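You operate a simulated robot arm through the tools that you are given. There is no shell and no other tool. Be economical: measure what you need, move in short steps, check, and stop when the job is done.

You are at the controls of a simulated robot arm. One attempt, no reset.

Task
Put things in order on the top of the check bench. At the end: the blue relay from the top of the check bench stands where the silver spring stood; the grey bearing block from the top of the check bench stands on top of the brown tape roll; the beige tan lump from the top of the check bench is on the green tray (marked "GOOD"); the silver spring from the top of the check bench stands where the grey bearing block stood; whatever was shut is shut again. Leave all else as you found it, and nothing knocked over.

Only the result counts: the job must be done as asked and must still hold three seconds after the hand-in. Knocking over, shifting, dropping, spilling or breaking anything else fails it.

Robot
A 7-joint arm with a two-finger parallel gripper, fixed in place. Base frame: the origin is at the foot of the arm, x ahead of it, y to its left, z up; the work surface is at about z = 0. Units: m, degrees, N and s.
With the tool pointing down near the work surface it reaches from about 0.22 to 0.58 m from the base axis. Its first joint turns from -66.0 to 66.0 degrees. Payload 2.5 kg.
The tool frame sits at the grasp point between the pads (the TCP): z along the fingers, y along the line on which they close. The tips reach 0.023 m beyond it. Largest opening 0.094 m; finger width 0.038, thickness 0.01; the body of the gripper, 0.054 by 0.096 m, starts 0.039 m behind the TCP.
Orientation is that of the tool frame in the base frame, as a unit quaternion [x, y, z, w]. With the fingers straight down and closing along the base's y, the tool's x points along the base's -x, its y along +y and its z along -z.

Tools
- The arm moves only by the tool play_rows. Its argument "plan" is a list that holds one entry, the list of rows, each a list of 7 numbers: the shift along the tool's x, y, z in units of 400 mm (1.0 is 400 mm), then the turn, a rotation vector about the tool's x, y, z in units of 60 degrees (1.0 is 60 degrees), then the finger opening in m, from 0 to 0.094. In form: [[[x, y, z, rx, ry, rz, hand], ...]]. A call has 1 to 10 rows; each row is the pose to reach, as a shift and turn from the pose commanded when the call began, along the tool's axes at that moment. A call with a number of a shift or a turn outside -1 to 1 is refused whole. Rows are played at 5 a second. More than 0.05 m and 8.6 degrees between two rows, or a gripper value outside its range, and nothing of the call is played. A pose out of reach is approached as far as the arm can. The call stops where the force on the tool passes 40 N (or 10 N more than at its start, if that is more) or the arm is blocked; 0.2 s more then pass. The fingers move at their own pace (about 0.108 m/s each) and stop on an object; they squeeze with about 26 N. The grip force told is the motor's: it shows also when the fingers shut on nothing. Time passes only in rows, and 0.2 s behind the last, so rows that repeat a pose let the fingers close. The reply holds the time, the measured pose of the TCP, the force on the tool along the base axes, the opening and the grip force, in the units named above and with some noise, and new pictures: "pictures" is both (left out), scene, wrist or none.
- Cameras (640 x 400 px; columns grow to the right, rows downward): "scene" is fixed at [0.13, -0.4127, 0.5494]; the picture's right is [0.76, -0.65, 0.00], its down [-0.33, -0.40, -0.86] and it looks along [0.55, 0.65, -0.52] (base axes); focal length 346 px, centre (320, 200). "wrist" rides on the gripper at [0.086, 0.016, -0.074] in the tool frame; the picture's right is [-0.18, 0.98, 0.00], its down [-0.58, -0.11, -0.81] and it looks along [-0.79, -0.15, 0.59] (tool axes); focal length 243 px, centre (320, 200). There is no depth. A picture from a camera that has moved, and an enlarged one, comes with that camera's place and axes in the base frame and with its lens.
- enlarge(camera, box): a new picture of the part [left, top, right, bottom] of that camera's present view, enlarged. The clock stands still meanwhile.
- close_job(): hands the job in; it is judged then, once.

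Work in short steps. Places have to be worked out from the pictures, the camera data and where the tool is seen: move nearer, look again, correct. Check each grasp and each placing, and mend what went wrong. You have 120 turns and 170 pictures in all, those below and enlarged ones among them. Open the gripper and draw the arm clear of the work before you hand the job in, unless the task says otherwise; then end with one line.

The tools are called after "Call:" as name(argument=value, ...) on one line, values as JSON. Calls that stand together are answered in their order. play_rows: Moves the arm, as the interface text tells. Its arguments: {"type":"object","properties":{"plan":{"type":"array","items":{"type":"array","items":{"type":"array","items":{"type":"number"}}}},"pictures":{"type":"string","enum":["both","scene","wrist","none"]}},"required":["plan"]} The other tools are called the same way: enlarge (camera, box) takes an enlarged picture of a part of a camera's view; close_job () hands the job in.

At the start:

```text
clock: 0.0
eef_pos: [0.431, 0.0489, 0.2799]
tool_rot: [-0.001, 1.0, 0.0, 0.001]
wrist_force: [-0.1, -0.6, 0.0]
grip_width: 0.0941
gripper_force: 0.0
```

scene: 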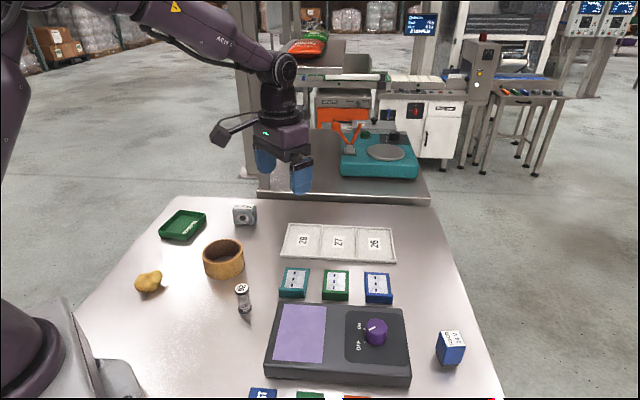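
wrist: 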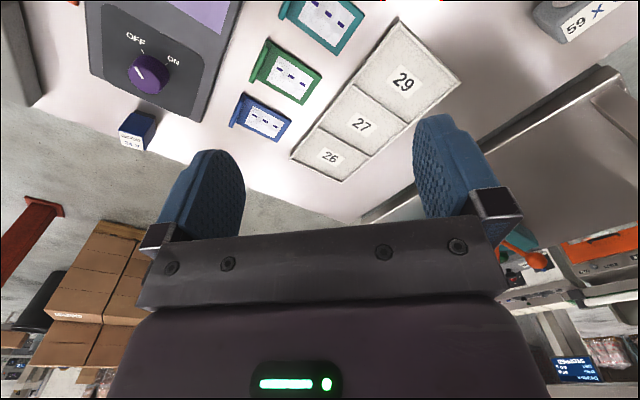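

I'll start by enlarging the scene view to identify the objects.

Call:
enlarge(camera="scene", box=[120, 190, 320, 320])

Call:
enlarge(camera="scene", box=[240, 250, 480, 400])

```text
3.08 times, centred on (220, 255) of scene
camera zoom: at [0.13, -0.4127, 0.5494], right [0.76, -0.65, 0.0], down [-0.33, -0.4, -0.86], along [0.55, 0.65, -0.52], focal length 1065 px, centre (628, 31)
```

zoom: 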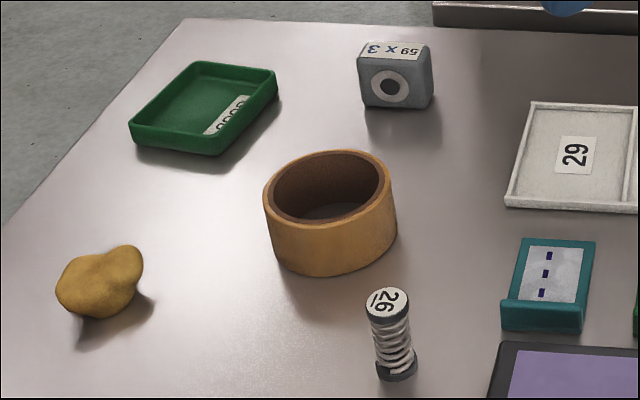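

```text
2.67 times, centred on (360, 325) of scene
camera zoom: at [0.13, -0.4127, 0.5494], right [0.76, -0.65, 0.0], down [-0.33, -0.4, -0.86], along [0.55, 0.65, -0.52], focal length 923 px, centre (213, -133)
```

zoom: 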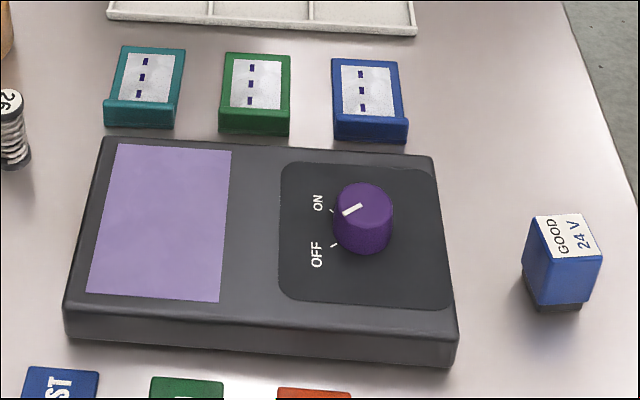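

Relay is the blue "GOOD 24V" cube (~0.54,-0.28), spring at (0.323,0.045), block at (0.48,0.32), roll at (0.35,0.19), lump at (0.194,0.23), tray at (0.34,0.41). I move toward the block with the tool yawed for a closer wrist view.

Call:
play_rows(plan=[[[0.0355, 0.0855, 0.02, 0, 0, -0.117, 0.094], [0.071, 0.171, 0.04, 0, 0, -0.233, 0.094], [0.1065, 0.2565, 0.06, 0, 0, -0.35, 0.094], [0.142, 0.342, 0.08, 0, 0, -0.467, 0.094], [0.1775, 0.4275, 0.1, 0, 0, -0.583, 0.094], [0.1775, 0.4275, 0.1, 0, 0, -0.583, 0.094]]])

```text
clock: 1.4
eef_pos: [0.3579, 0.2217, 0.2363]
tool_rot: [-0.301, 0.954, 0.0, -0.001]
wrist_force: [0.1, 0.3, -0.1]
grip_width: 0.0939
gripper_force: 0.0
camera wrist: at [0.2778, 0.1838, 0.3123], right [-0.42, 0.91, 0.0], down [0.54, 0.25, 0.81], along [0.73, 0.33, -0.59], focal length 243 px, centre (320, 200)
```

scene: 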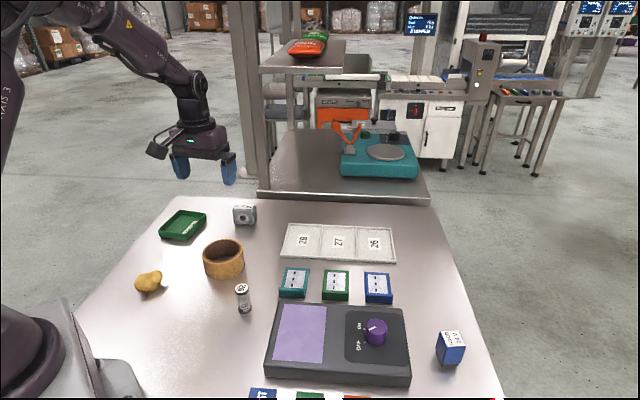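
wrist: 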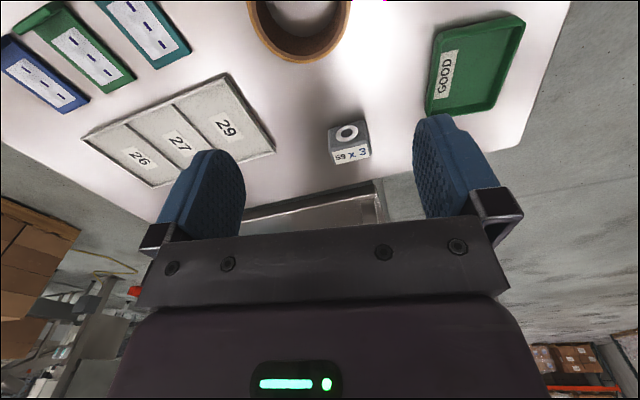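

The block, roll and tray are visible from here; I enlarge them to measure.

Call:
enlarge(camera="wrist", box=[230, 0, 530, 190])

Call:
enlarge(camera="wrist", box=[310, 100, 390, 175])

```text
2.11 times, centred on (380, 95) of wrist
camera zoom: at [0.2778, 0.1838, 0.3123], right [-0.42, 0.91, 0.0], down [0.54, 0.25, 0.81], along [0.73, 0.33, -0.59], focal length 511 px, centre (194, 421)
```

zoom: 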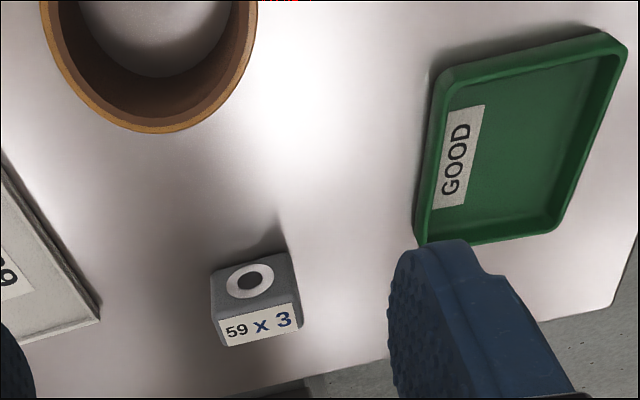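

```text
5.33 times, centred on (350, 138) of wrist
camera zoom: at [0.2778, 0.1838, 0.3123], right [-0.42, 0.91, 0.0], down [0.54, 0.25, 0.81], along [0.73, 0.33, -0.59], focal length 1294 px, centre (160, 533)
```

zoom: 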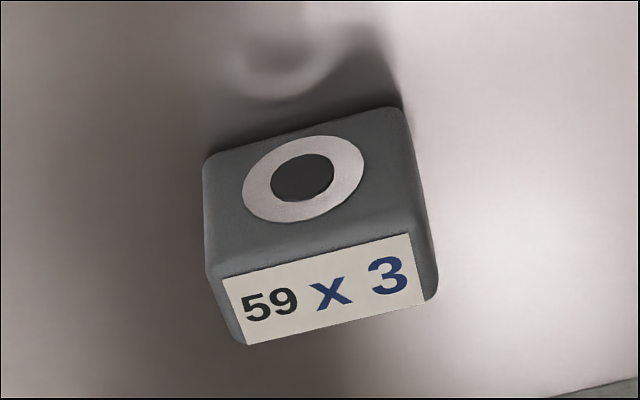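

Block is about 0.058×0.03×0.05 m, centre ≈(0.482,0.322), face normal ≈42°. Now I'll draw back for a look at the tape roll and the spring.

Call:
play_rows(plan=[[[0.102, -0.032, -0.042, 0, 0, 0.083, 0.094], [0.204, -0.065, -0.083, 0, 0, 0.167, 0.094], [0.306, -0.097, -0.125, 0, 0, 0.25, 0.094], [0.306, -0.097, -0.125, 0, 0, 0.25, 0.094]]], pictures="wrist")

```text
clock: 2.4
eef_pos: [0.2803, 0.1186, 0.2875]
tool_rot: [-0.172, 0.985, 0.0, 0.0]
wrist_force: [0.7, 0.5, -0.6]
grip_width: 0.0938
gripper_force: 0.0
camera wrist: at [0.1931, 0.1045, 0.3632], right [-0.16, 0.99, 0.0], down [0.58, 0.1, 0.81], along [0.8, 0.13, -0.59], focal length 243 px, centre (320, 200)
```

wrist: 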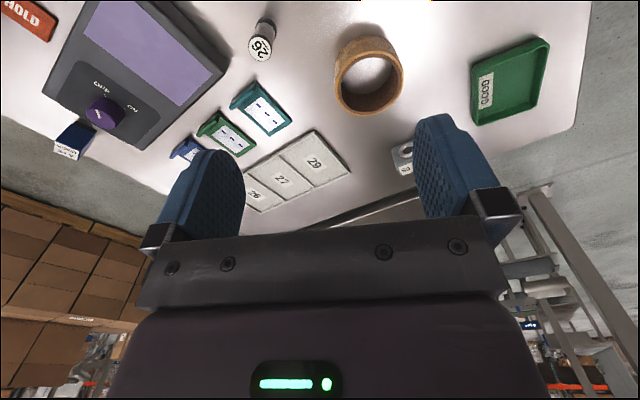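

Very good view of roll and spring; enlarging.

Call:
enlarge(camera="wrist", box=[235, 10, 415, 125])

```text
3.48 times, centred on (325, 68) of wrist
camera zoom: at [0.1931, 0.1045, 0.3632], right [-0.16, 0.99, 0.0], down [0.58, 0.1, 0.81], along [0.8, 0.13, -0.59], focal length 844 px, centre (303, 661)
```

zoom: 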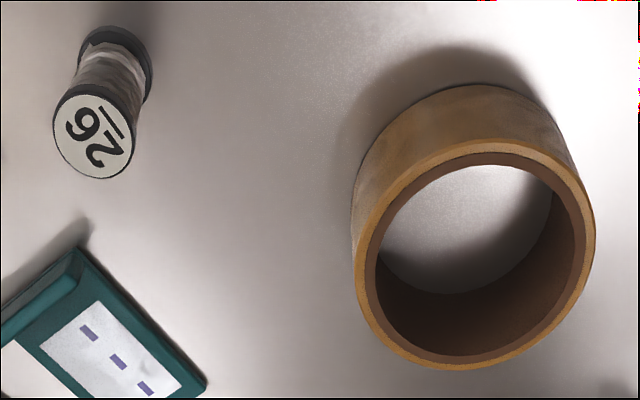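

Roll: centre ≈(0.351,0.192), outer radius ≈0.046, hole radius ≈0.0375, height ≈0.047 — the block's footprint is smaller than the hole, so it must be placed off-centre bridging the rim as a chord. Moving above the block with heading 42°.

Call:
play_rows(plan=[[[-0.0925, 0.0431, 0.0536, 0, 0, -0.0524, 0.094], [-0.185, 0.0863, 0.107, 0, 0, -0.105, 0.094], [-0.2775, 0.1294, 0.1607, 0, 0, -0.157, 0.094], [-0.37, 0.1726, 0.2143, 0, 0, -0.21, 0.094], [-0.4625, 0.2157, 0.268, 0, 0, -0.262, 0.094], [-0.555, 0.2589, 0.3214, 0, 0, -0.3145, 0.094], [-0.6475, 0.302, 0.375, 0, 0, -0.367, 0.094], [-0.6475, 0.302, 0.375, 0, 0, -0.367, 0.094]]])

```text
clock: 4.2
eef_pos: [0.4817, 0.3218, 0.138]
tool_rot: [-0.359, 0.933, -0.001, -0.002]
wrist_force: [0.4, -0.2, 0.5]
grip_width: 0.0941
gripper_force: 0.1
camera wrist: at [0.4074, 0.2755, 0.2142], right [-0.52, 0.85, 0.0], down [0.51, 0.31, 0.81], along [0.69, 0.42, -0.59], focal length 243 px, centre (320, 200)
```

scene: 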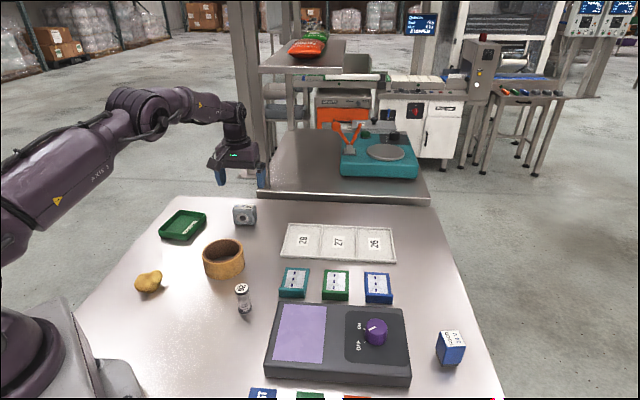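
wrist: 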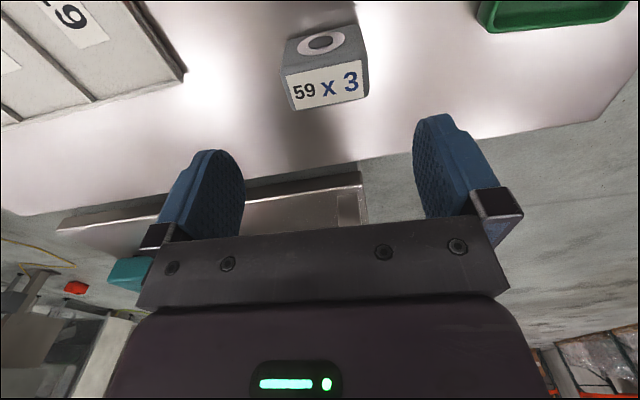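

Refined block centre ≈(0.480,0.3235), aligned to ~1°. Descending.

Call:
play_rows(plan=[[[0, 0.006, 0.08, 0, 0, -0.01, 0.085], [0, 0.006, 0.16, 0, 0, -0.01, 0.085], [0, 0.006, 0.23, 0, 0, -0.01, 0.085], [0, 0.006, 0.27, 0, 0, -0.01, 0.085], [0, 0.006, 0.27, 0, 0, -0.01, 0.085]]])

```text
clock: 5.4
eef_pos: [0.4826, 0.3222, 0.0307]
tool_rot: [-0.364, 0.931, 0.0, 0.0]
wrist_force: [0.5, -1.2, 0.1]
grip_width: 0.0849
gripper_force: 0.2
camera wrist: at [0.4073, 0.2747, 0.1064], right [-0.53, 0.85, 0.0], down [0.5, 0.31, 0.81], along [0.68, 0.43, -0.59], focal length 243 px, centre (320, 200)
```

scene: 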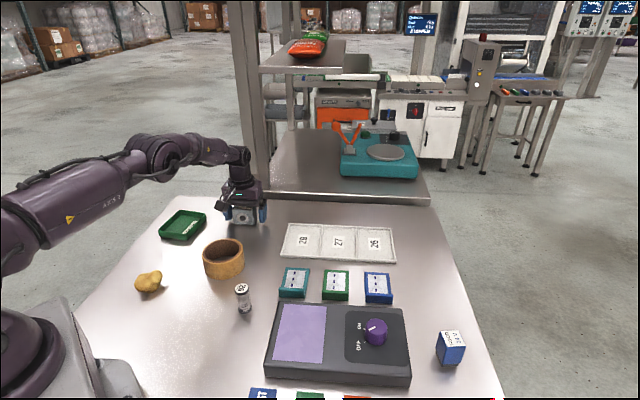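
wrist: 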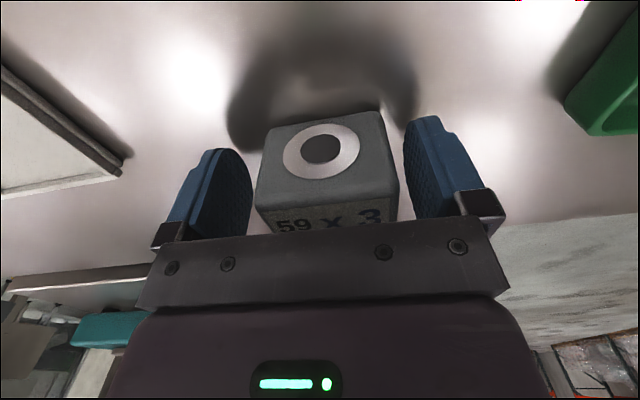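

Block is centred between the pads. Closing.

Call:
play_rows(plan=[[[0, 0, 0, 0, 0, 0, 0.07], [0, 0, 0, 0, 0, 0, 0.05], [0, 0, 0, 0, 0, 0, 0.04], [0, 0, 0, 0, 0, 0, 0.04]]], pictures="wrist")

```text
clock: 6.4
eef_pos: [0.481, 0.3216, 0.0317]
tool_rot: [-0.363, 0.932, 0.0, 0.0]
wrist_force: [0.2, 1.1, 0.4]
grip_width: 0.0598
gripper_force: 25.8
camera wrist: at [0.4073, 0.2747, 0.1067], right [-0.53, 0.85, 0.0], down [0.5, 0.31, 0.81], along [0.68, 0.43, -0.59], focal length 243 px, centre (320, 200)
```

wrist: 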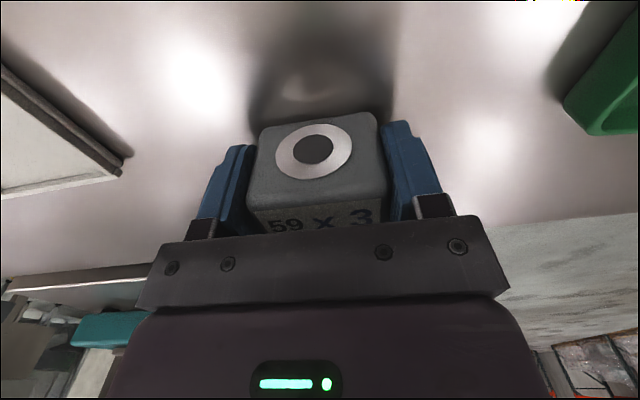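

Held firmly (width 0.060). Lift, and carry to above the far rim of the roll (target block centre ≈(0.375,0.214)).

Call:
play_rows(plan=[[[0, 0, -0.1, 0, 0, 0, 0.04], [0, 0, -0.2, 0, 0, 0, 0.04], [0, 0, -0.25, 0, 0, 0, 0.04], [0.095, -0.005, -0.25, 0, 0, 0, 0.04], [0.19, -0.01, -0.25, 0, 0, 0, 0.04], [0.285, -0.015, -0.25, 0, 0, 0, 0.04], [0.378, -0.0185, -0.25, 0, 0, 0, 0.04], [0.378, -0.0185, -0.25, 0, 0, 0, 0.04], [0.378, -0.0185, -0.25, 0, 0, 0, 0.04]]])

```text
clock: 8.4
eef_pos: [0.3759, 0.2139, 0.1315]
tool_rot: [-0.363, 0.932, 0.0, 0.001]
wrist_force: [0.0, -0.2, -3.3]
grip_width: 0.0598
gripper_force: 26.1
camera wrist: at [0.301, 0.1674, 0.2067], right [-0.53, 0.85, 0.0], down [0.5, 0.31, 0.81], along [0.68, 0.43, -0.59], focal length 243 px, centre (320, 200)
```

scene: 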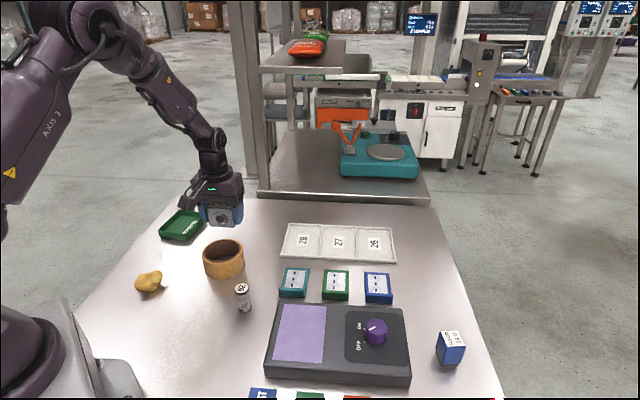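
wrist: 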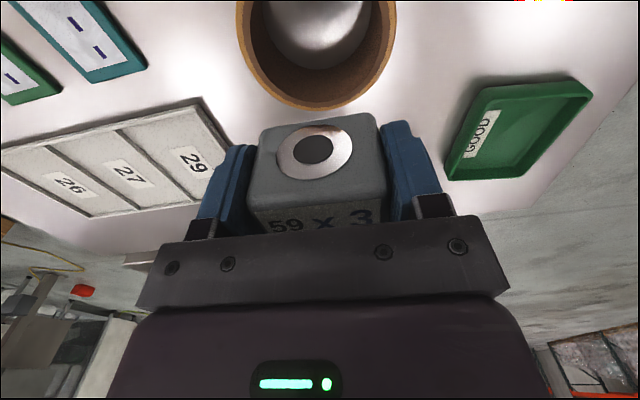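

Call:
enlarge(camera="wrist", box=[220, 0, 410, 130])

Call:
enlarge(camera="scene", box=[160, 170, 300, 300])

```text
3.08 times, centred on (315, 65) of wrist
camera zoom: at [0.301, 0.1674, 0.2067], right [-0.53, 0.85, 0.0], down [0.5, 0.31, 0.81], along [0.68, 0.43, -0.59], focal length 746 px, centre (335, 615)
```

zoom: 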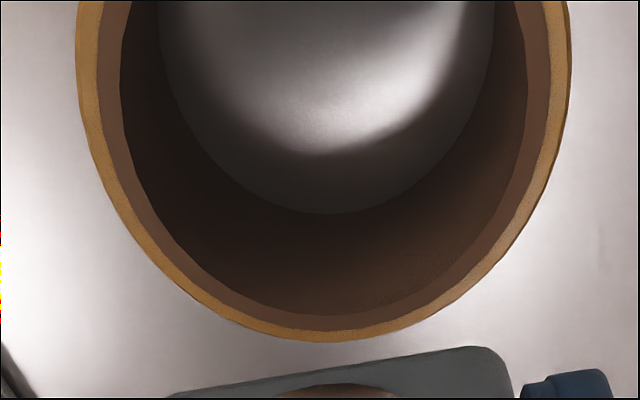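

```text
3.08 times, centred on (230, 235) of scene
camera zoom: at [0.13, -0.4127, 0.5494], right [0.76, -0.65, 0.0], down [-0.33, -0.4, -0.86], along [0.55, 0.65, -0.52], focal length 1065 px, centre (597, 92)
```

zoom: 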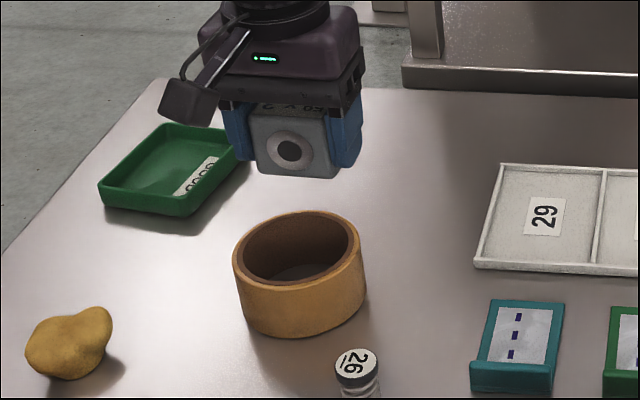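

Roll centre refined to ≈(0.352,0.196), R≈0.046. Small lateral correction and descend to just above the rim.

Call:
play_rows(plan=[[[0, 0.0075, 0.04, 0, 0, 0, 0.04], [0.0, 0.0075, 0.08, 0, 0, 0, 0.04], [0.0, 0.0075, 0.108, 0, 0, 0, 0.04], [0.0, 0.0075, 0.108, 0, 0, 0, 0.04]]])

Call:
enlarge(camera="scene", box=[190, 190, 270, 290])

Call:
enlarge(camera="wrist", box=[180, 0, 460, 200])

```text
clock: 9.4
eef_pos: [0.3751, 0.2177, 0.0877]
tool_rot: [-0.363, 0.932, 0.0, 0.0]
wrist_force: [-0.3, -0.6, -3.5]
grip_width: 0.06
gripper_force: 26.2
camera wrist: at [0.2996, 0.1702, 0.1627], right [-0.53, 0.85, 0.0], down [0.5, 0.31, 0.81], along [0.68, 0.43, -0.59], focal length 243 px, centre (320, 200)
```

scene: 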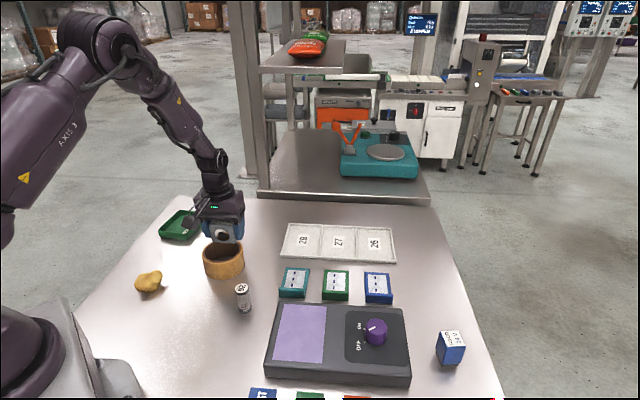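
wrist: 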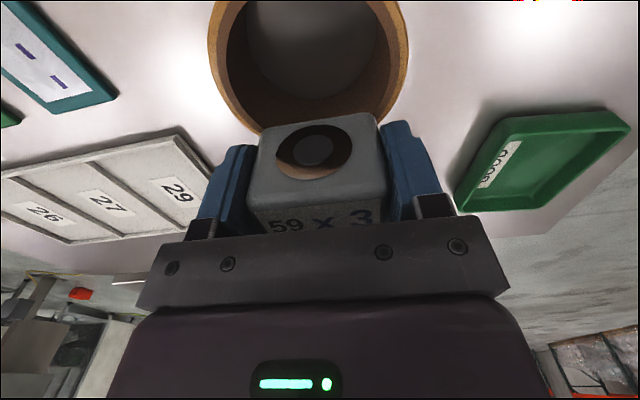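

```text
4.00 times, centred on (230, 240) of scene
camera zoom: at [0.13, -0.4127, 0.5494], right [0.76, -0.65, 0.0], down [-0.33, -0.4, -0.86], along [0.55, 0.65, -0.52], focal length 1385 px, centre (680, 40)
```

zoom: 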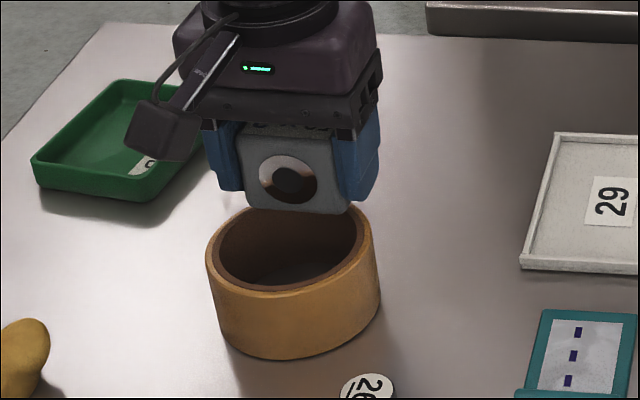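

```text
2.00 times, centred on (320, 100) of wrist
camera zoom: at [0.2996, 0.1702, 0.1627], right [-0.53, 0.85, 0.0], down [0.5, 0.31, 0.81], along [0.68, 0.43, -0.59], focal length 485 px, centre (320, 400)
```

zoom: 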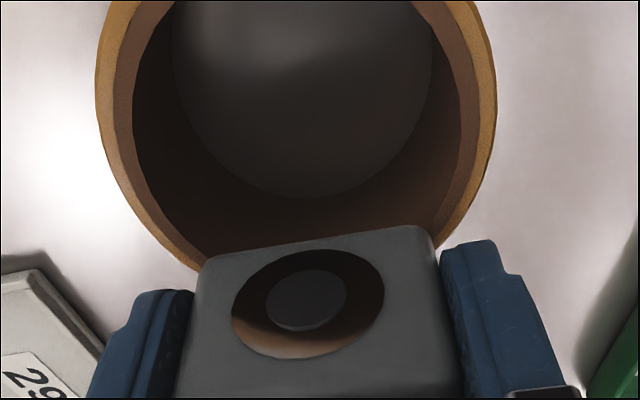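

Bottom front edge is at r≈0.02, block centre r≈0.035, inside the support hull. Lower to contact in small steps.

Call:
play_rows(plan=[[[0.004, -0.001, 0.01, 0, 0, 0, 0.04], [0.004, -0.001, 0.016, 0, 0, 0, 0.04], [0.004, -0.001, 0.02, 0, 0, 0, 0.04], [0.004, -0.001, 0.02, 0, 0, 0, 0.04]]], pictures="none")

Call:
enlarge(camera="scene", box=[190, 190, 270, 290])

```text
clock: 10.4
eef_pos: [0.3729, 0.2156, 0.0795]
tool_rot: [-0.363, 0.932, 0.0, 0.0]
wrist_force: [-0.8, -0.9, -1.8]
grip_width: 0.0598
gripper_force: 25.7
```

```text
4.00 times, centred on (230, 240) of scene
camera zoom: at [0.13, -0.4127, 0.5494], right [0.76, -0.65, 0.0], down [-0.33, -0.4, -0.86], along [0.55, 0.65, -0.52], focal length 1385 px, centre (680, 40)
```

zoom: 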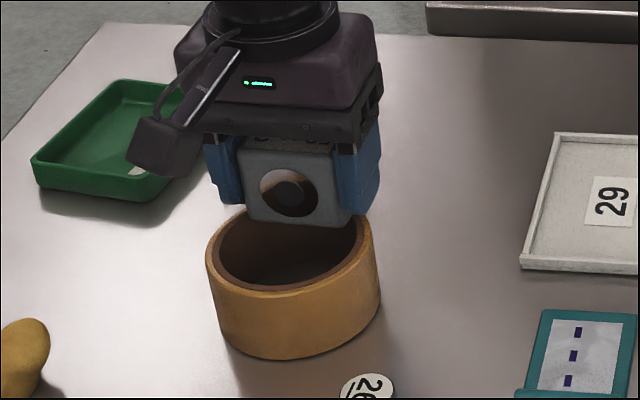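

Vertical load is dropping (−3.5→−1.8), possibly first contact. A millimetre or two more.

Call:
play_rows(plan=[[[0, 0, 0.0025, 0, 0, 0, 0.04], [0, 0, 0.0025, 0, 0, 0, 0.04]]], pictures="none")

Call:
play_rows(plan=[[[0, 0, 0.0025, 0, 0, 0, 0.04], [0, 0, 0.0025, 0, 0, 0, 0.04]]], pictures="wrist")

```text
clock: 11.0
eef_pos: [0.373, 0.2165, 0.0793]
tool_rot: [-0.363, 0.932, 0.0, 0.0]
wrist_force: [-2.4, -1.8, 6.1]
grip_width: 0.0599
gripper_force: 25.6
```

```text
clock: 11.6
eef_pos: [0.3747, 0.2167, 0.0787]
tool_rot: [-0.364, 0.932, 0.001, 0.002]
wrist_force: [-2.8, 1.1, 18.0]
grip_width: 0.0599
gripper_force: 26.3
camera wrist: at [0.2993, 0.169, 0.1538], right [-0.53, 0.85, 0.0], down [0.5, 0.31, 0.81], along [0.68, 0.43, -0.59], focal length 243 px, centre (320, 200)
```

wrist: 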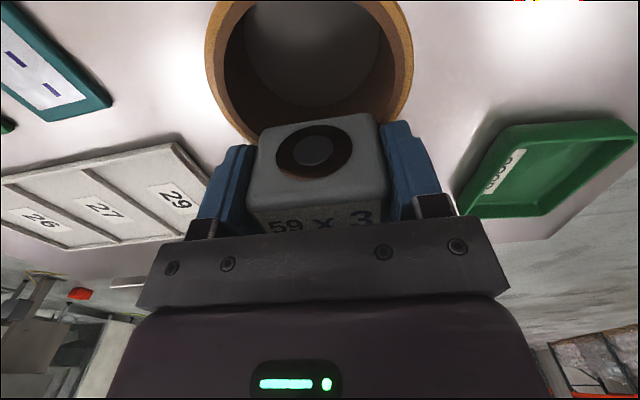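

Full contact (18 N at z 0.0787). Back off to relieve the load and check the seat.

Call:
play_rows(plan=[[[0, 0, -0.003, 0, 0, 0, 0.04], [0, 0, -0.003, 0, 0, 0, 0.04]]], pictures="none")

Call:
enlarge(camera="wrist", box=[200, 0, 440, 170])

```text
clock: 12.2
eef_pos: [0.374, 0.216, 0.0786]
tool_rot: [-0.364, 0.932, 0.0, -0.001]
wrist_force: [1.2, 2.9, 6.7]
grip_width: 0.0599
gripper_force: 26.3
```

```text
2.35 times, centred on (320, 85) of wrist
camera zoom: at [0.2991, 0.168, 0.1541], right [-0.53, 0.85, 0.0], down [0.5, 0.31, 0.81], along [0.68, 0.43, -0.59], focal length 571 px, centre (320, 471)
```

zoom: 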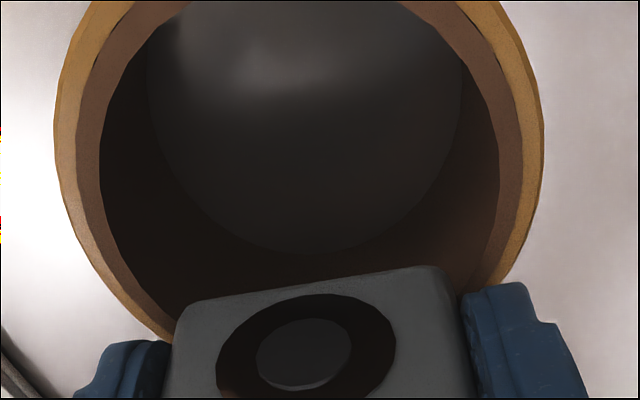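

Seat looks right: rim contacts both side parts of the block and centre. Open and rise.

Call:
play_rows(plan=[[[0, 0, 0, 0, 0, 0, 0.062], [0, 0, 0, 0, 0, 0, 0.066], [0, 0, 0, 0, 0, 0, 0.074], [0, 0, 0, 0, 0, 0, 0.08]]], pictures="both")

```text
clock: 13.2
eef_pos: [0.3745, 0.2142, 0.0793]
tool_rot: [-0.363, 0.932, 0.0, -0.001]
wrist_force: [-0.1, -0.1, 0.2]
grip_width: 0.0799
gripper_force: 0.1
camera wrist: at [0.2989, 0.1681, 0.1543], right [-0.53, 0.85, 0.0], down [0.5, 0.31, 0.81], along [0.68, 0.43, -0.59], focal length 243 px, centre (320, 200)
```

scene: 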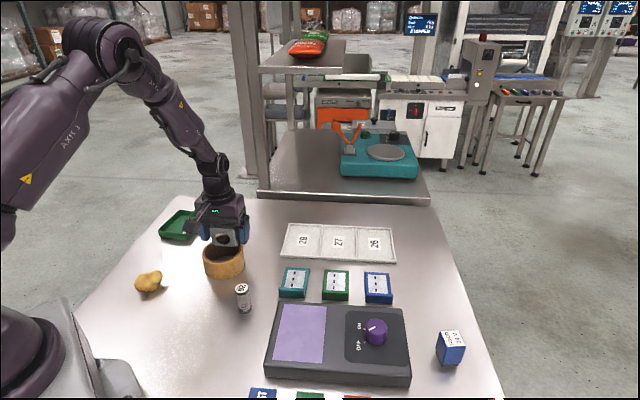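
wrist: 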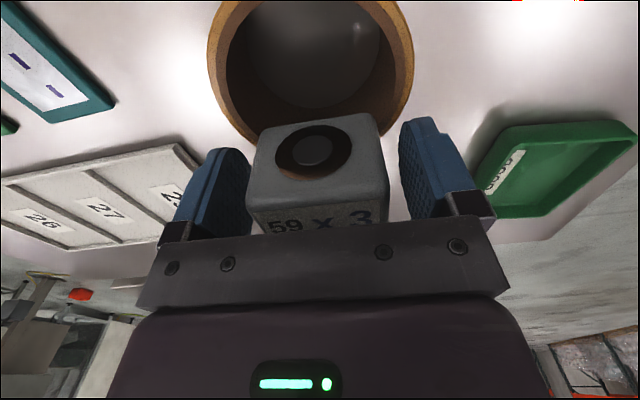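

Block stands. Rise straight up.

Call:
play_rows(plan=[[[0, 0, -0.08, 0, 0, 0, 0.085], [0, 0, -0.18, 0, 0, 0, 0.09], [0, 0, -0.3, 0, 0, 0, 0.094], [0, 0, -0.3, 0, 0, 0, 0.094]]], pictures="scene")

```text
clock: 14.2
eef_pos: [0.3731, 0.2182, 0.1988]
tool_rot: [-0.365, 0.931, 0.001, 0.0]
wrist_force: [0.8, 0.2, -0.3]
grip_width: 0.0938
gripper_force: 0.1
```

scene: 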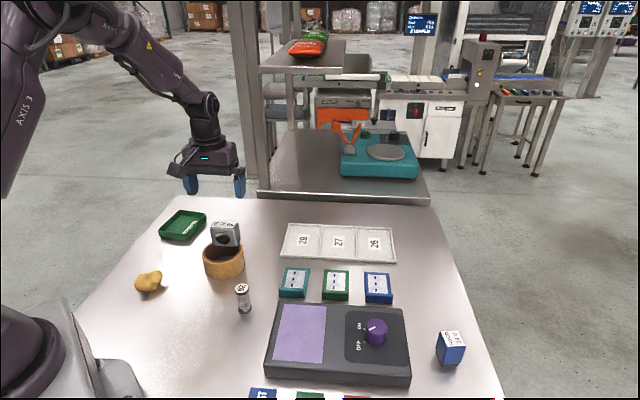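

Block stands on the roll. Now a closer view of the spring with heading 0.

Call:
play_rows(plan=[[[0.071, -0.0325, 0, 0, 0, 0.118, 0.094], [0.142, -0.065, 0, 0, 0, 0.237, 0.094], [0.2135, -0.0975, 0, 0, 0, 0.355, 0.094], [0.285, -0.13, 0, 0, 0, 0.473, 0.094], [0.356, -0.1625, 0, 0, 0, 0.592, 0.094], [0.427, -0.195, 0, 0, 0, 0.71, 0.094], [0.427, -0.195, 0, 0, 0, 0.71, 0.094]]], pictures="wrist")

Call:
enlarge(camera="wrist", box=[240, 0, 400, 100])

```text
clock: 15.8
eef_pos: [0.3021, 0.0427, 0.2014]
tool_rot: [0.001, 1.0, 0.0, -0.001]
wrist_force: [-0.5, 0.0, 0.8]
grip_width: 0.0943
gripper_force: 0.0
camera wrist: at [0.2155, 0.0585, 0.2764], right [0.18, 0.98, 0.0], down [0.58, -0.11, 0.81], along [0.79, -0.15, -0.59], focal length 243 px, centre (320, 200)
```

wrist: 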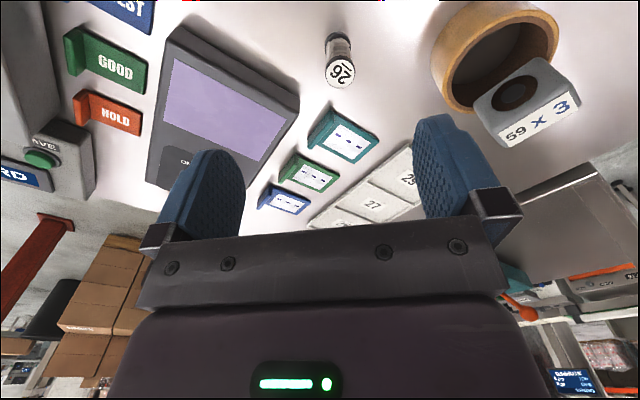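

```text
4.00 times, centred on (320, 50) of wrist
camera zoom: at [0.2155, 0.0585, 0.2764], right [0.18, 0.98, 0.0], down [0.58, -0.11, 0.81], along [0.79, -0.15, -0.59], focal length 970 px, centre (320, 800)
```

zoom: 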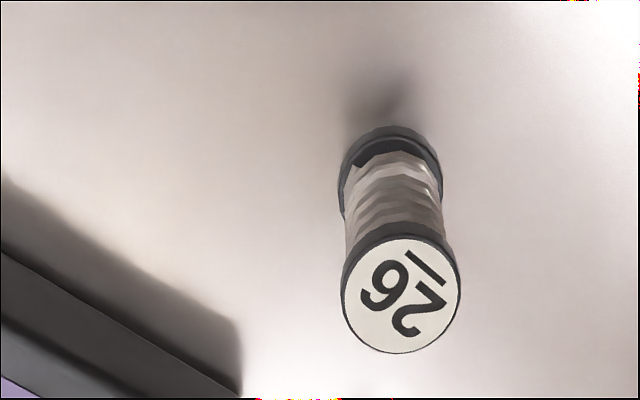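

Spring is at ≈(0.320,0.056), height ≈0.065, dia ≈0.025. Moving over it, staying above its top for a check.

Call:
play_rows(plan=[[[-0.0475, 0.031, 0.1, 0, 0, 0, 0.07], [-0.0475, 0.031, 0.2, 0, 0, 0, 0.06], [-0.0475, 0.031, 0.22, 0, 0, 0, 0.06], [-0.0475, 0.031, 0.22, 0, 0, 0, 0.06]]])

Call:
enlarge(camera="wrist", box=[220, 0, 420, 130])

```text
clock: 16.8
eef_pos: [0.3209, 0.0562, 0.1139]
tool_rot: [0.0, 1.0, 0.0, 0.001]
wrist_force: [-1.0, -0.2, -0.3]
grip_width: 0.0601
gripper_force: 0.0
camera wrist: at [0.2331, 0.0712, 0.1886], right [0.18, 0.98, 0.0], down [0.58, -0.11, 0.81], along [0.79, -0.15, -0.59], focal length 243 px, centre (320, 200)
```

scene: 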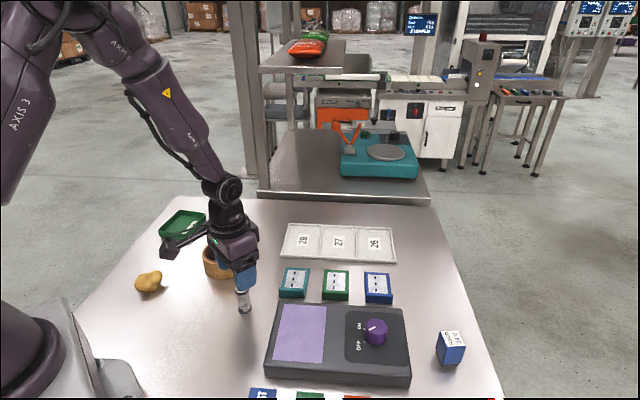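
wrist: 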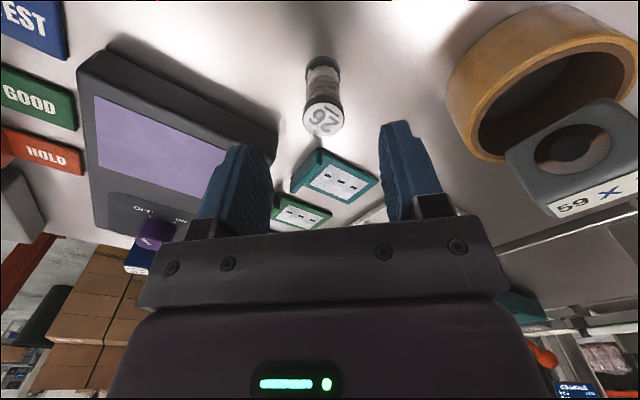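

```text
3.08 times, centred on (320, 65) of wrist
camera zoom: at [0.2331, 0.0712, 0.1886], right [0.18, 0.98, 0.0], down [0.58, -0.11, 0.81], along [0.79, -0.15, -0.59], focal length 746 px, centre (320, 615)
```

zoom: 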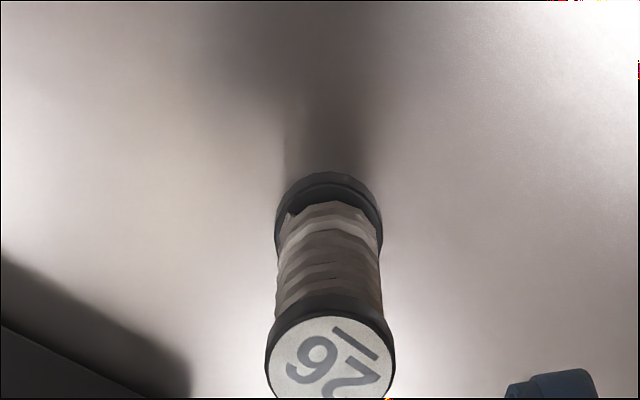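

Spring confirmed at (0.3205,0.0565); fingers aligned. Descend and close.

Call:
play_rows(plan=[[[0, 0, 0.07, 0, 0, 0, 0.06], [0, 0, 0.14, 0, 0, 0, 0.06], [0, 0, 0.195, 0, 0, 0, 0.06], [0, 0, 0.195, 0, 0, 0, 0.06], [0, 0, 0.195, 0, 0, 0, 0.04], [0, 0, 0.195, 0, 0, 0, 0.025], [0, 0, 0.195, 0, 0, 0, 0.015], [0, 0, 0.195, 0, 0, 0, 0.015]]])

```text
clock: 18.6
eef_pos: [0.3196, 0.0538, 0.0346]
tool_rot: [0.0, 1.0, 0.0, 0.0]
wrist_force: [-0.3, 1.4, -0.6]
grip_width: 0.0261
gripper_force: 26.1
camera wrist: at [0.2327, 0.0702, 0.1094], right [0.18, 0.98, 0.0], down [0.58, -0.11, 0.81], along [0.79, -0.15, -0.59], focal length 243 px, centre (320, 200)
```

scene: 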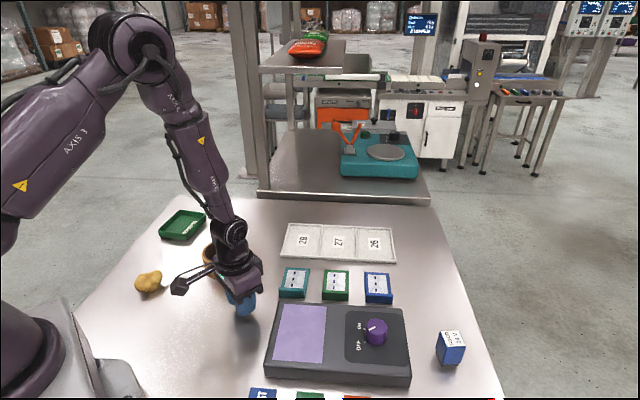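
wrist: 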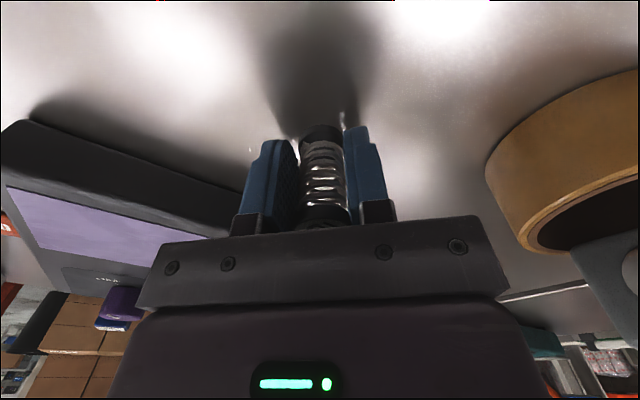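

Gripped. Lift and carry to above the block's former spot (0.480,0.3235), well above everything.

Call:
play_rows(plan=[[[0, 0, -0.12, 0, 0, 0, 0.015], [0, 0, -0.24, 0, 0, 0, 0.015], [0, 0, -0.36, 0, 0, 0, 0.015], [-0.0573, 0.0957, -0.37, 0, 0, -0.083, 0.015], [-0.1146, 0.1914, -0.37, 0, 0, -0.167, 0.015], [-0.1719, 0.2871, -0.37, 0, 0, -0.25, 0.015], [-0.2291, 0.3829, -0.37, 0, 0, -0.333, 0.015], [-0.2864, 0.4786, -0.37, 0, 0, -0.417, 0.015], [-0.3437, 0.5743, -0.37, 0, 0, -0.5, 0.015], [-0.401, 0.67, -0.37, 0, 0, -0.583, 0.015]]])

```text
clock: 20.8
eef_pos: [0.4774, 0.3237, 0.1799]
tool_rot: [-0.302, 0.953, 0.0, -0.001]
wrist_force: [-0.6, 0.4, 0.3]
grip_width: 0.0259
gripper_force: 26.2
camera wrist: at [0.3974, 0.2872, 0.2556], right [-0.42, 0.91, 0.0], down [0.54, 0.25, 0.8], along [0.73, 0.33, -0.59], focal length 243 px, centre (320, 200)
```

scene: 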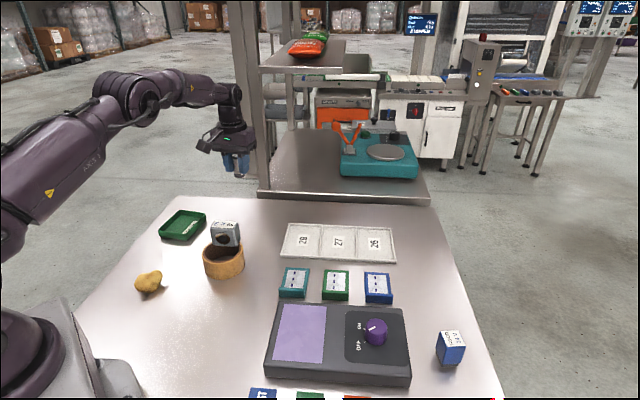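
wrist: 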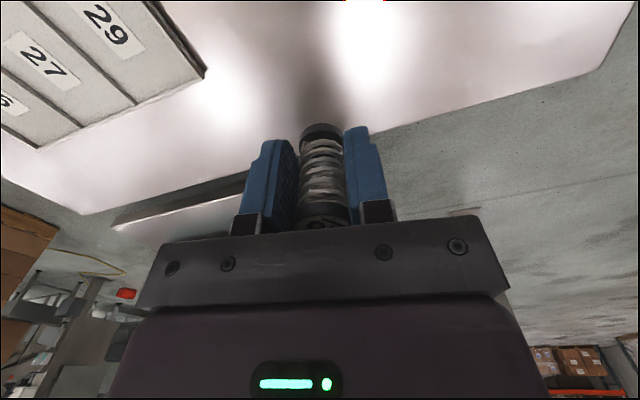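

Descending to just above the bench.

Call:
play_rows(plan=[[[0, 0, 0.11, 0, 0, 0, 0.015], [0, 0, 0.22, 0, 0, 0, 0.015], [0, 0, 0.31, 0, 0, 0, 0.015], [0, 0, 0.352, 0, 0, 0, 0.015], [0, 0, 0.352, 0, 0, 0, 0.015]]], pictures="both")

```text
clock: 22.0
eef_pos: [0.4787, 0.3241, 0.0384]
tool_rot: [-0.301, 0.954, 0.0, 0.0]
wrist_force: [-0.9, 0.1, -0.9]
grip_width: 0.0261
gripper_force: 26.0
camera wrist: at [0.3989, 0.287, 0.114], right [-0.41, 0.91, 0.0], down [0.54, 0.24, 0.81], along [0.73, 0.33, -0.59], focal length 243 px, centre (320, 200)
```

scene: 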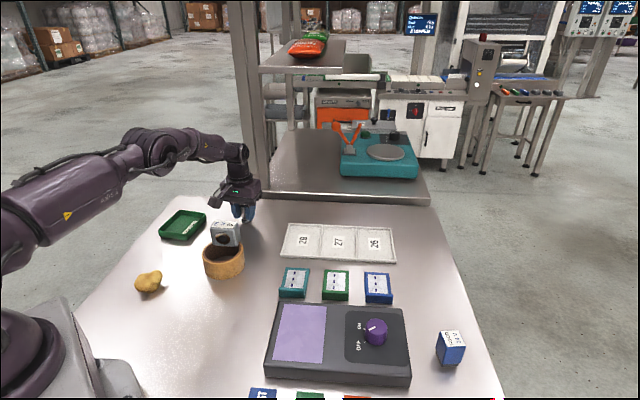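
wrist: 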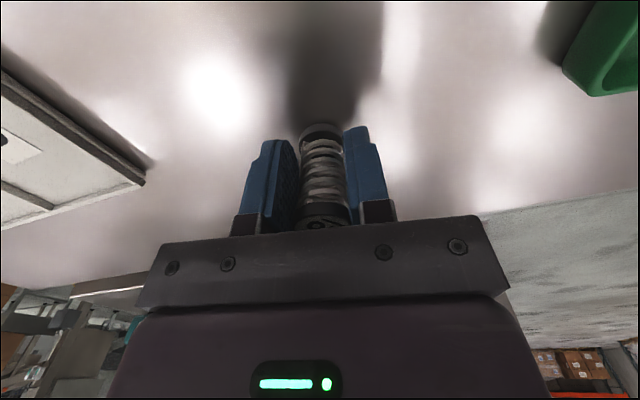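

Call:
play_rows(plan=[[[0, 0, 0.005, 0, 0, 0, 0.015], [0, 0, 0.007, 0, 0, 0, 0.015], [0, 0, 0.007, 0, 0, 0, 0.015]]], pictures="none")

Call:
play_rows(plan=[[[0, 0, 0.002, 0, 0, 0, 0.015], [0, 0, 0.002, 0, 0, 0, 0.015]]], pictures="none")

```text
clock: 22.8
eef_pos: [0.4797, 0.3225, 0.037]
tool_rot: [-0.301, 0.954, 0.0, 0.0]
wrist_force: [0.5, -0.7, -0.7]
grip_width: 0.0262
gripper_force: 26.4
```

```text
clock: 23.4
eef_pos: [0.4793, 0.3238, 0.0355]
tool_rot: [-0.3, 0.954, 0.0, 0.0]
wrist_force: [-0.3, 0.0, -0.3]
grip_width: 0.0257
gripper_force: 25.8
```

Not yet in contact; continue by sub-millimetre steps.

Call:
play_rows(plan=[[[0, 0, 0.002, 0, 0, 0, 0.015], [0, 0, 0.002, 0, 0, 0, 0.015]]], pictures="none")

Call:
play_rows(plan=[[[0, 0, 0.002, 0, 0, 0, 0.015], [0, 0, 0.002, 0, 0, 0, 0.015]]], pictures="none")

```text
clock: 24.0
eef_pos: [0.4789, 0.325, 0.0351]
tool_rot: [-0.301, 0.954, 0.0, 0.002]
wrist_force: [-0.4, -0.2, 3.9]
grip_width: 0.0262
gripper_force: 25.8
```

```text
clock: 24.6
eef_pos: [0.4814, 0.3244, 0.0351]
tool_rot: [-0.301, 0.954, 0.0, 0.0]
wrist_force: [-2.0, 1.1, 10.2]
grip_width: 0.0261
gripper_force: 26.1
```

Contact. Ease off slightly and open gently.

Call:
play_rows(plan=[[[0, 0, -0.002, 0, 0, 0, 0.015], [0, 0, -0.002, 0, 0, 0, 0.028], [0, 0, -0.002, 0, 0, 0, 0.034], [0, 0, -0.002, 0, 0, 0, 0.045], [0, 0, -0.002, 0, 0, 0, 0.06], [0, 0, -0.002, 0, 0, 0, 0.06]]])

```text
clock: 26.0
eef_pos: [0.4796, 0.3228, 0.0347]
tool_rot: [-0.3, 0.954, 0.0, 0.0]
wrist_force: [-1.3, 0.2, 0.5]
grip_width: 0.06
gripper_force: 0.1
camera wrist: at [0.3994, 0.286, 0.1115], right [-0.41, 0.91, 0.0], down [0.54, 0.24, 0.81], along [0.73, 0.33, -0.59], focal length 243 px, centre (320, 200)
```

scene: 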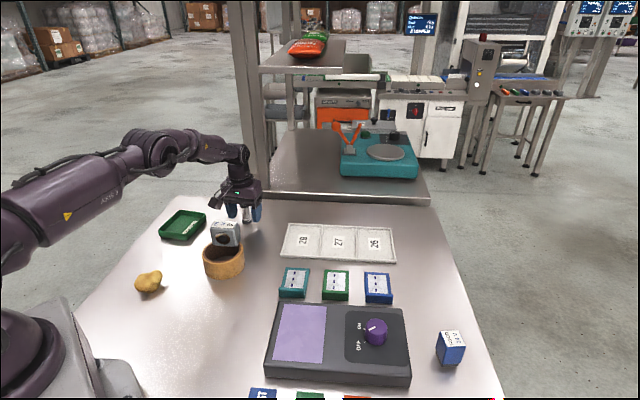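
wrist: 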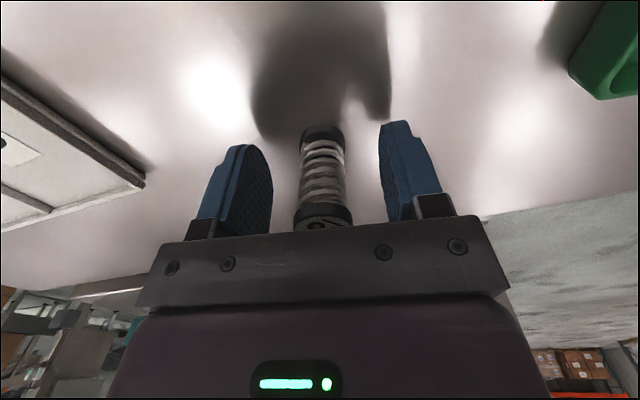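

Spring stands upright. Rise and move to view the tan lump (keeping fingers high).

Call:
play_rows(plan=[[[0, 0, -0.122, 0, 0, 0, 0.07], [0, 0, -0.244, 0, 0, 0, 0.08], [0, 0, -0.366, 0, 0, 0, 0.094], [0.1174, 0.0286, -0.39, 0, 0, -0.038, 0.094], [0.2347, 0.0571, -0.4, 0, 0, -0.076, 0.094], [0.352, 0.0857, -0.4, 0, 0, -0.114, 0.094], [0.4694, 0.1143, -0.4, 0, 0, -0.153, 0.094], [0.5868, 0.1429, -0.4, 0, 0, -0.19, 0.094], [0.7041, 0.1714, -0.4, 0, 0, -0.229, 0.094], [0.8215, 0.2, -0.4, 0, 0, -0.267, 0.094]]])

```text
clock: 28.2
eef_pos: [0.161, 0.1981, 0.1947]
tool_rot: [-0.431, 0.902, 0.001, 0.0]
wrist_force: [-0.2, 0.2, -0.3]
grip_width: 0.0938
gripper_force: 0.1
camera wrist: at [0.0948, 0.14, 0.2693], right [-0.65, 0.76, 0.0], down [0.45, 0.38, 0.81], along [0.61, 0.52, -0.59], focal length 243 px, centre (320, 200)
```

scene: 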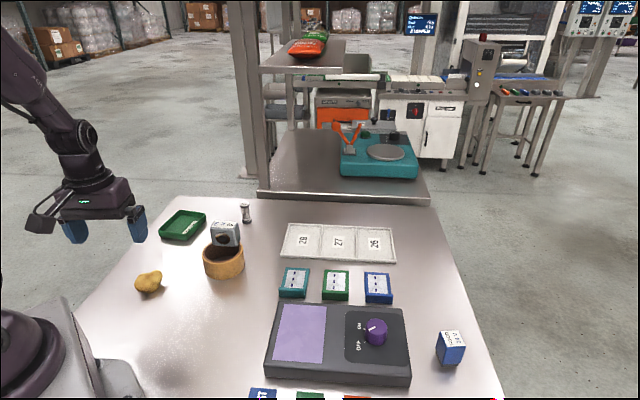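
wrist: 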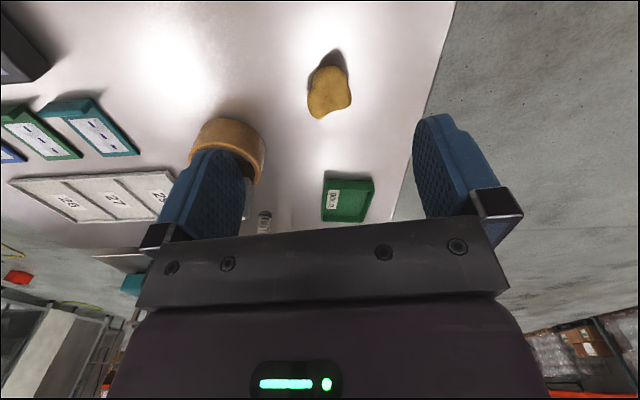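

Call:
enlarge(camera="wrist", box=[280, 30, 380, 130])

Call:
enlarge(camera="scene", box=[120, 190, 270, 300])

Call:
enlarge(camera="wrist", box=[250, 150, 400, 240])

```text
4.00 times, centred on (330, 80) of wrist
camera zoom: at [0.0948, 0.14, 0.2693], right [-0.65, 0.76, 0.0], down [0.45, 0.38, 0.81], along [0.61, 0.52, -0.59], focal length 970 px, centre (280, 680)
```

zoom: 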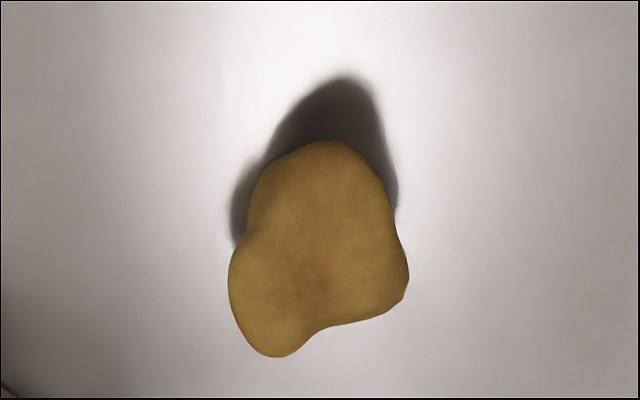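

```text
3.64 times, centred on (195, 245) of scene
camera zoom: at [0.1301, -0.4127, 0.5494], right [0.76, -0.65, 0.0], down [-0.33, -0.4, -0.86], along [0.55, 0.65, -0.52], focal length 1259 px, centre (774, 36)
```

zoom: 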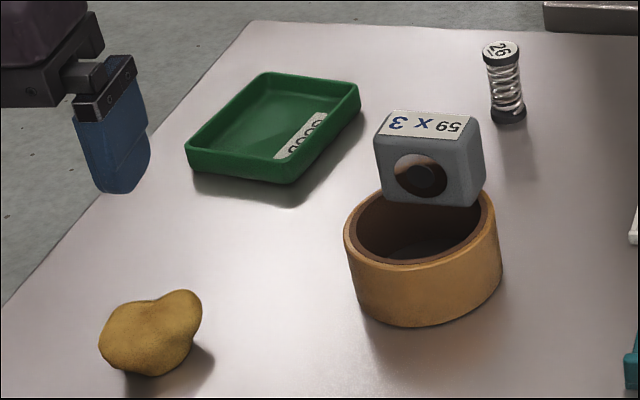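

```text
4.27 times, centred on (325, 195) of wrist
camera zoom: at [0.0948, 0.14, 0.2693], right [-0.65, 0.76, 0.0], down [0.45, 0.38, 0.81], along [0.61, 0.52, -0.59], focal length 1035 px, centre (299, 221)
```

zoom: 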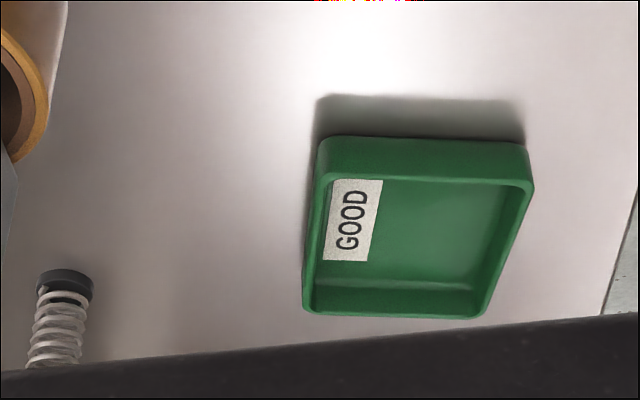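

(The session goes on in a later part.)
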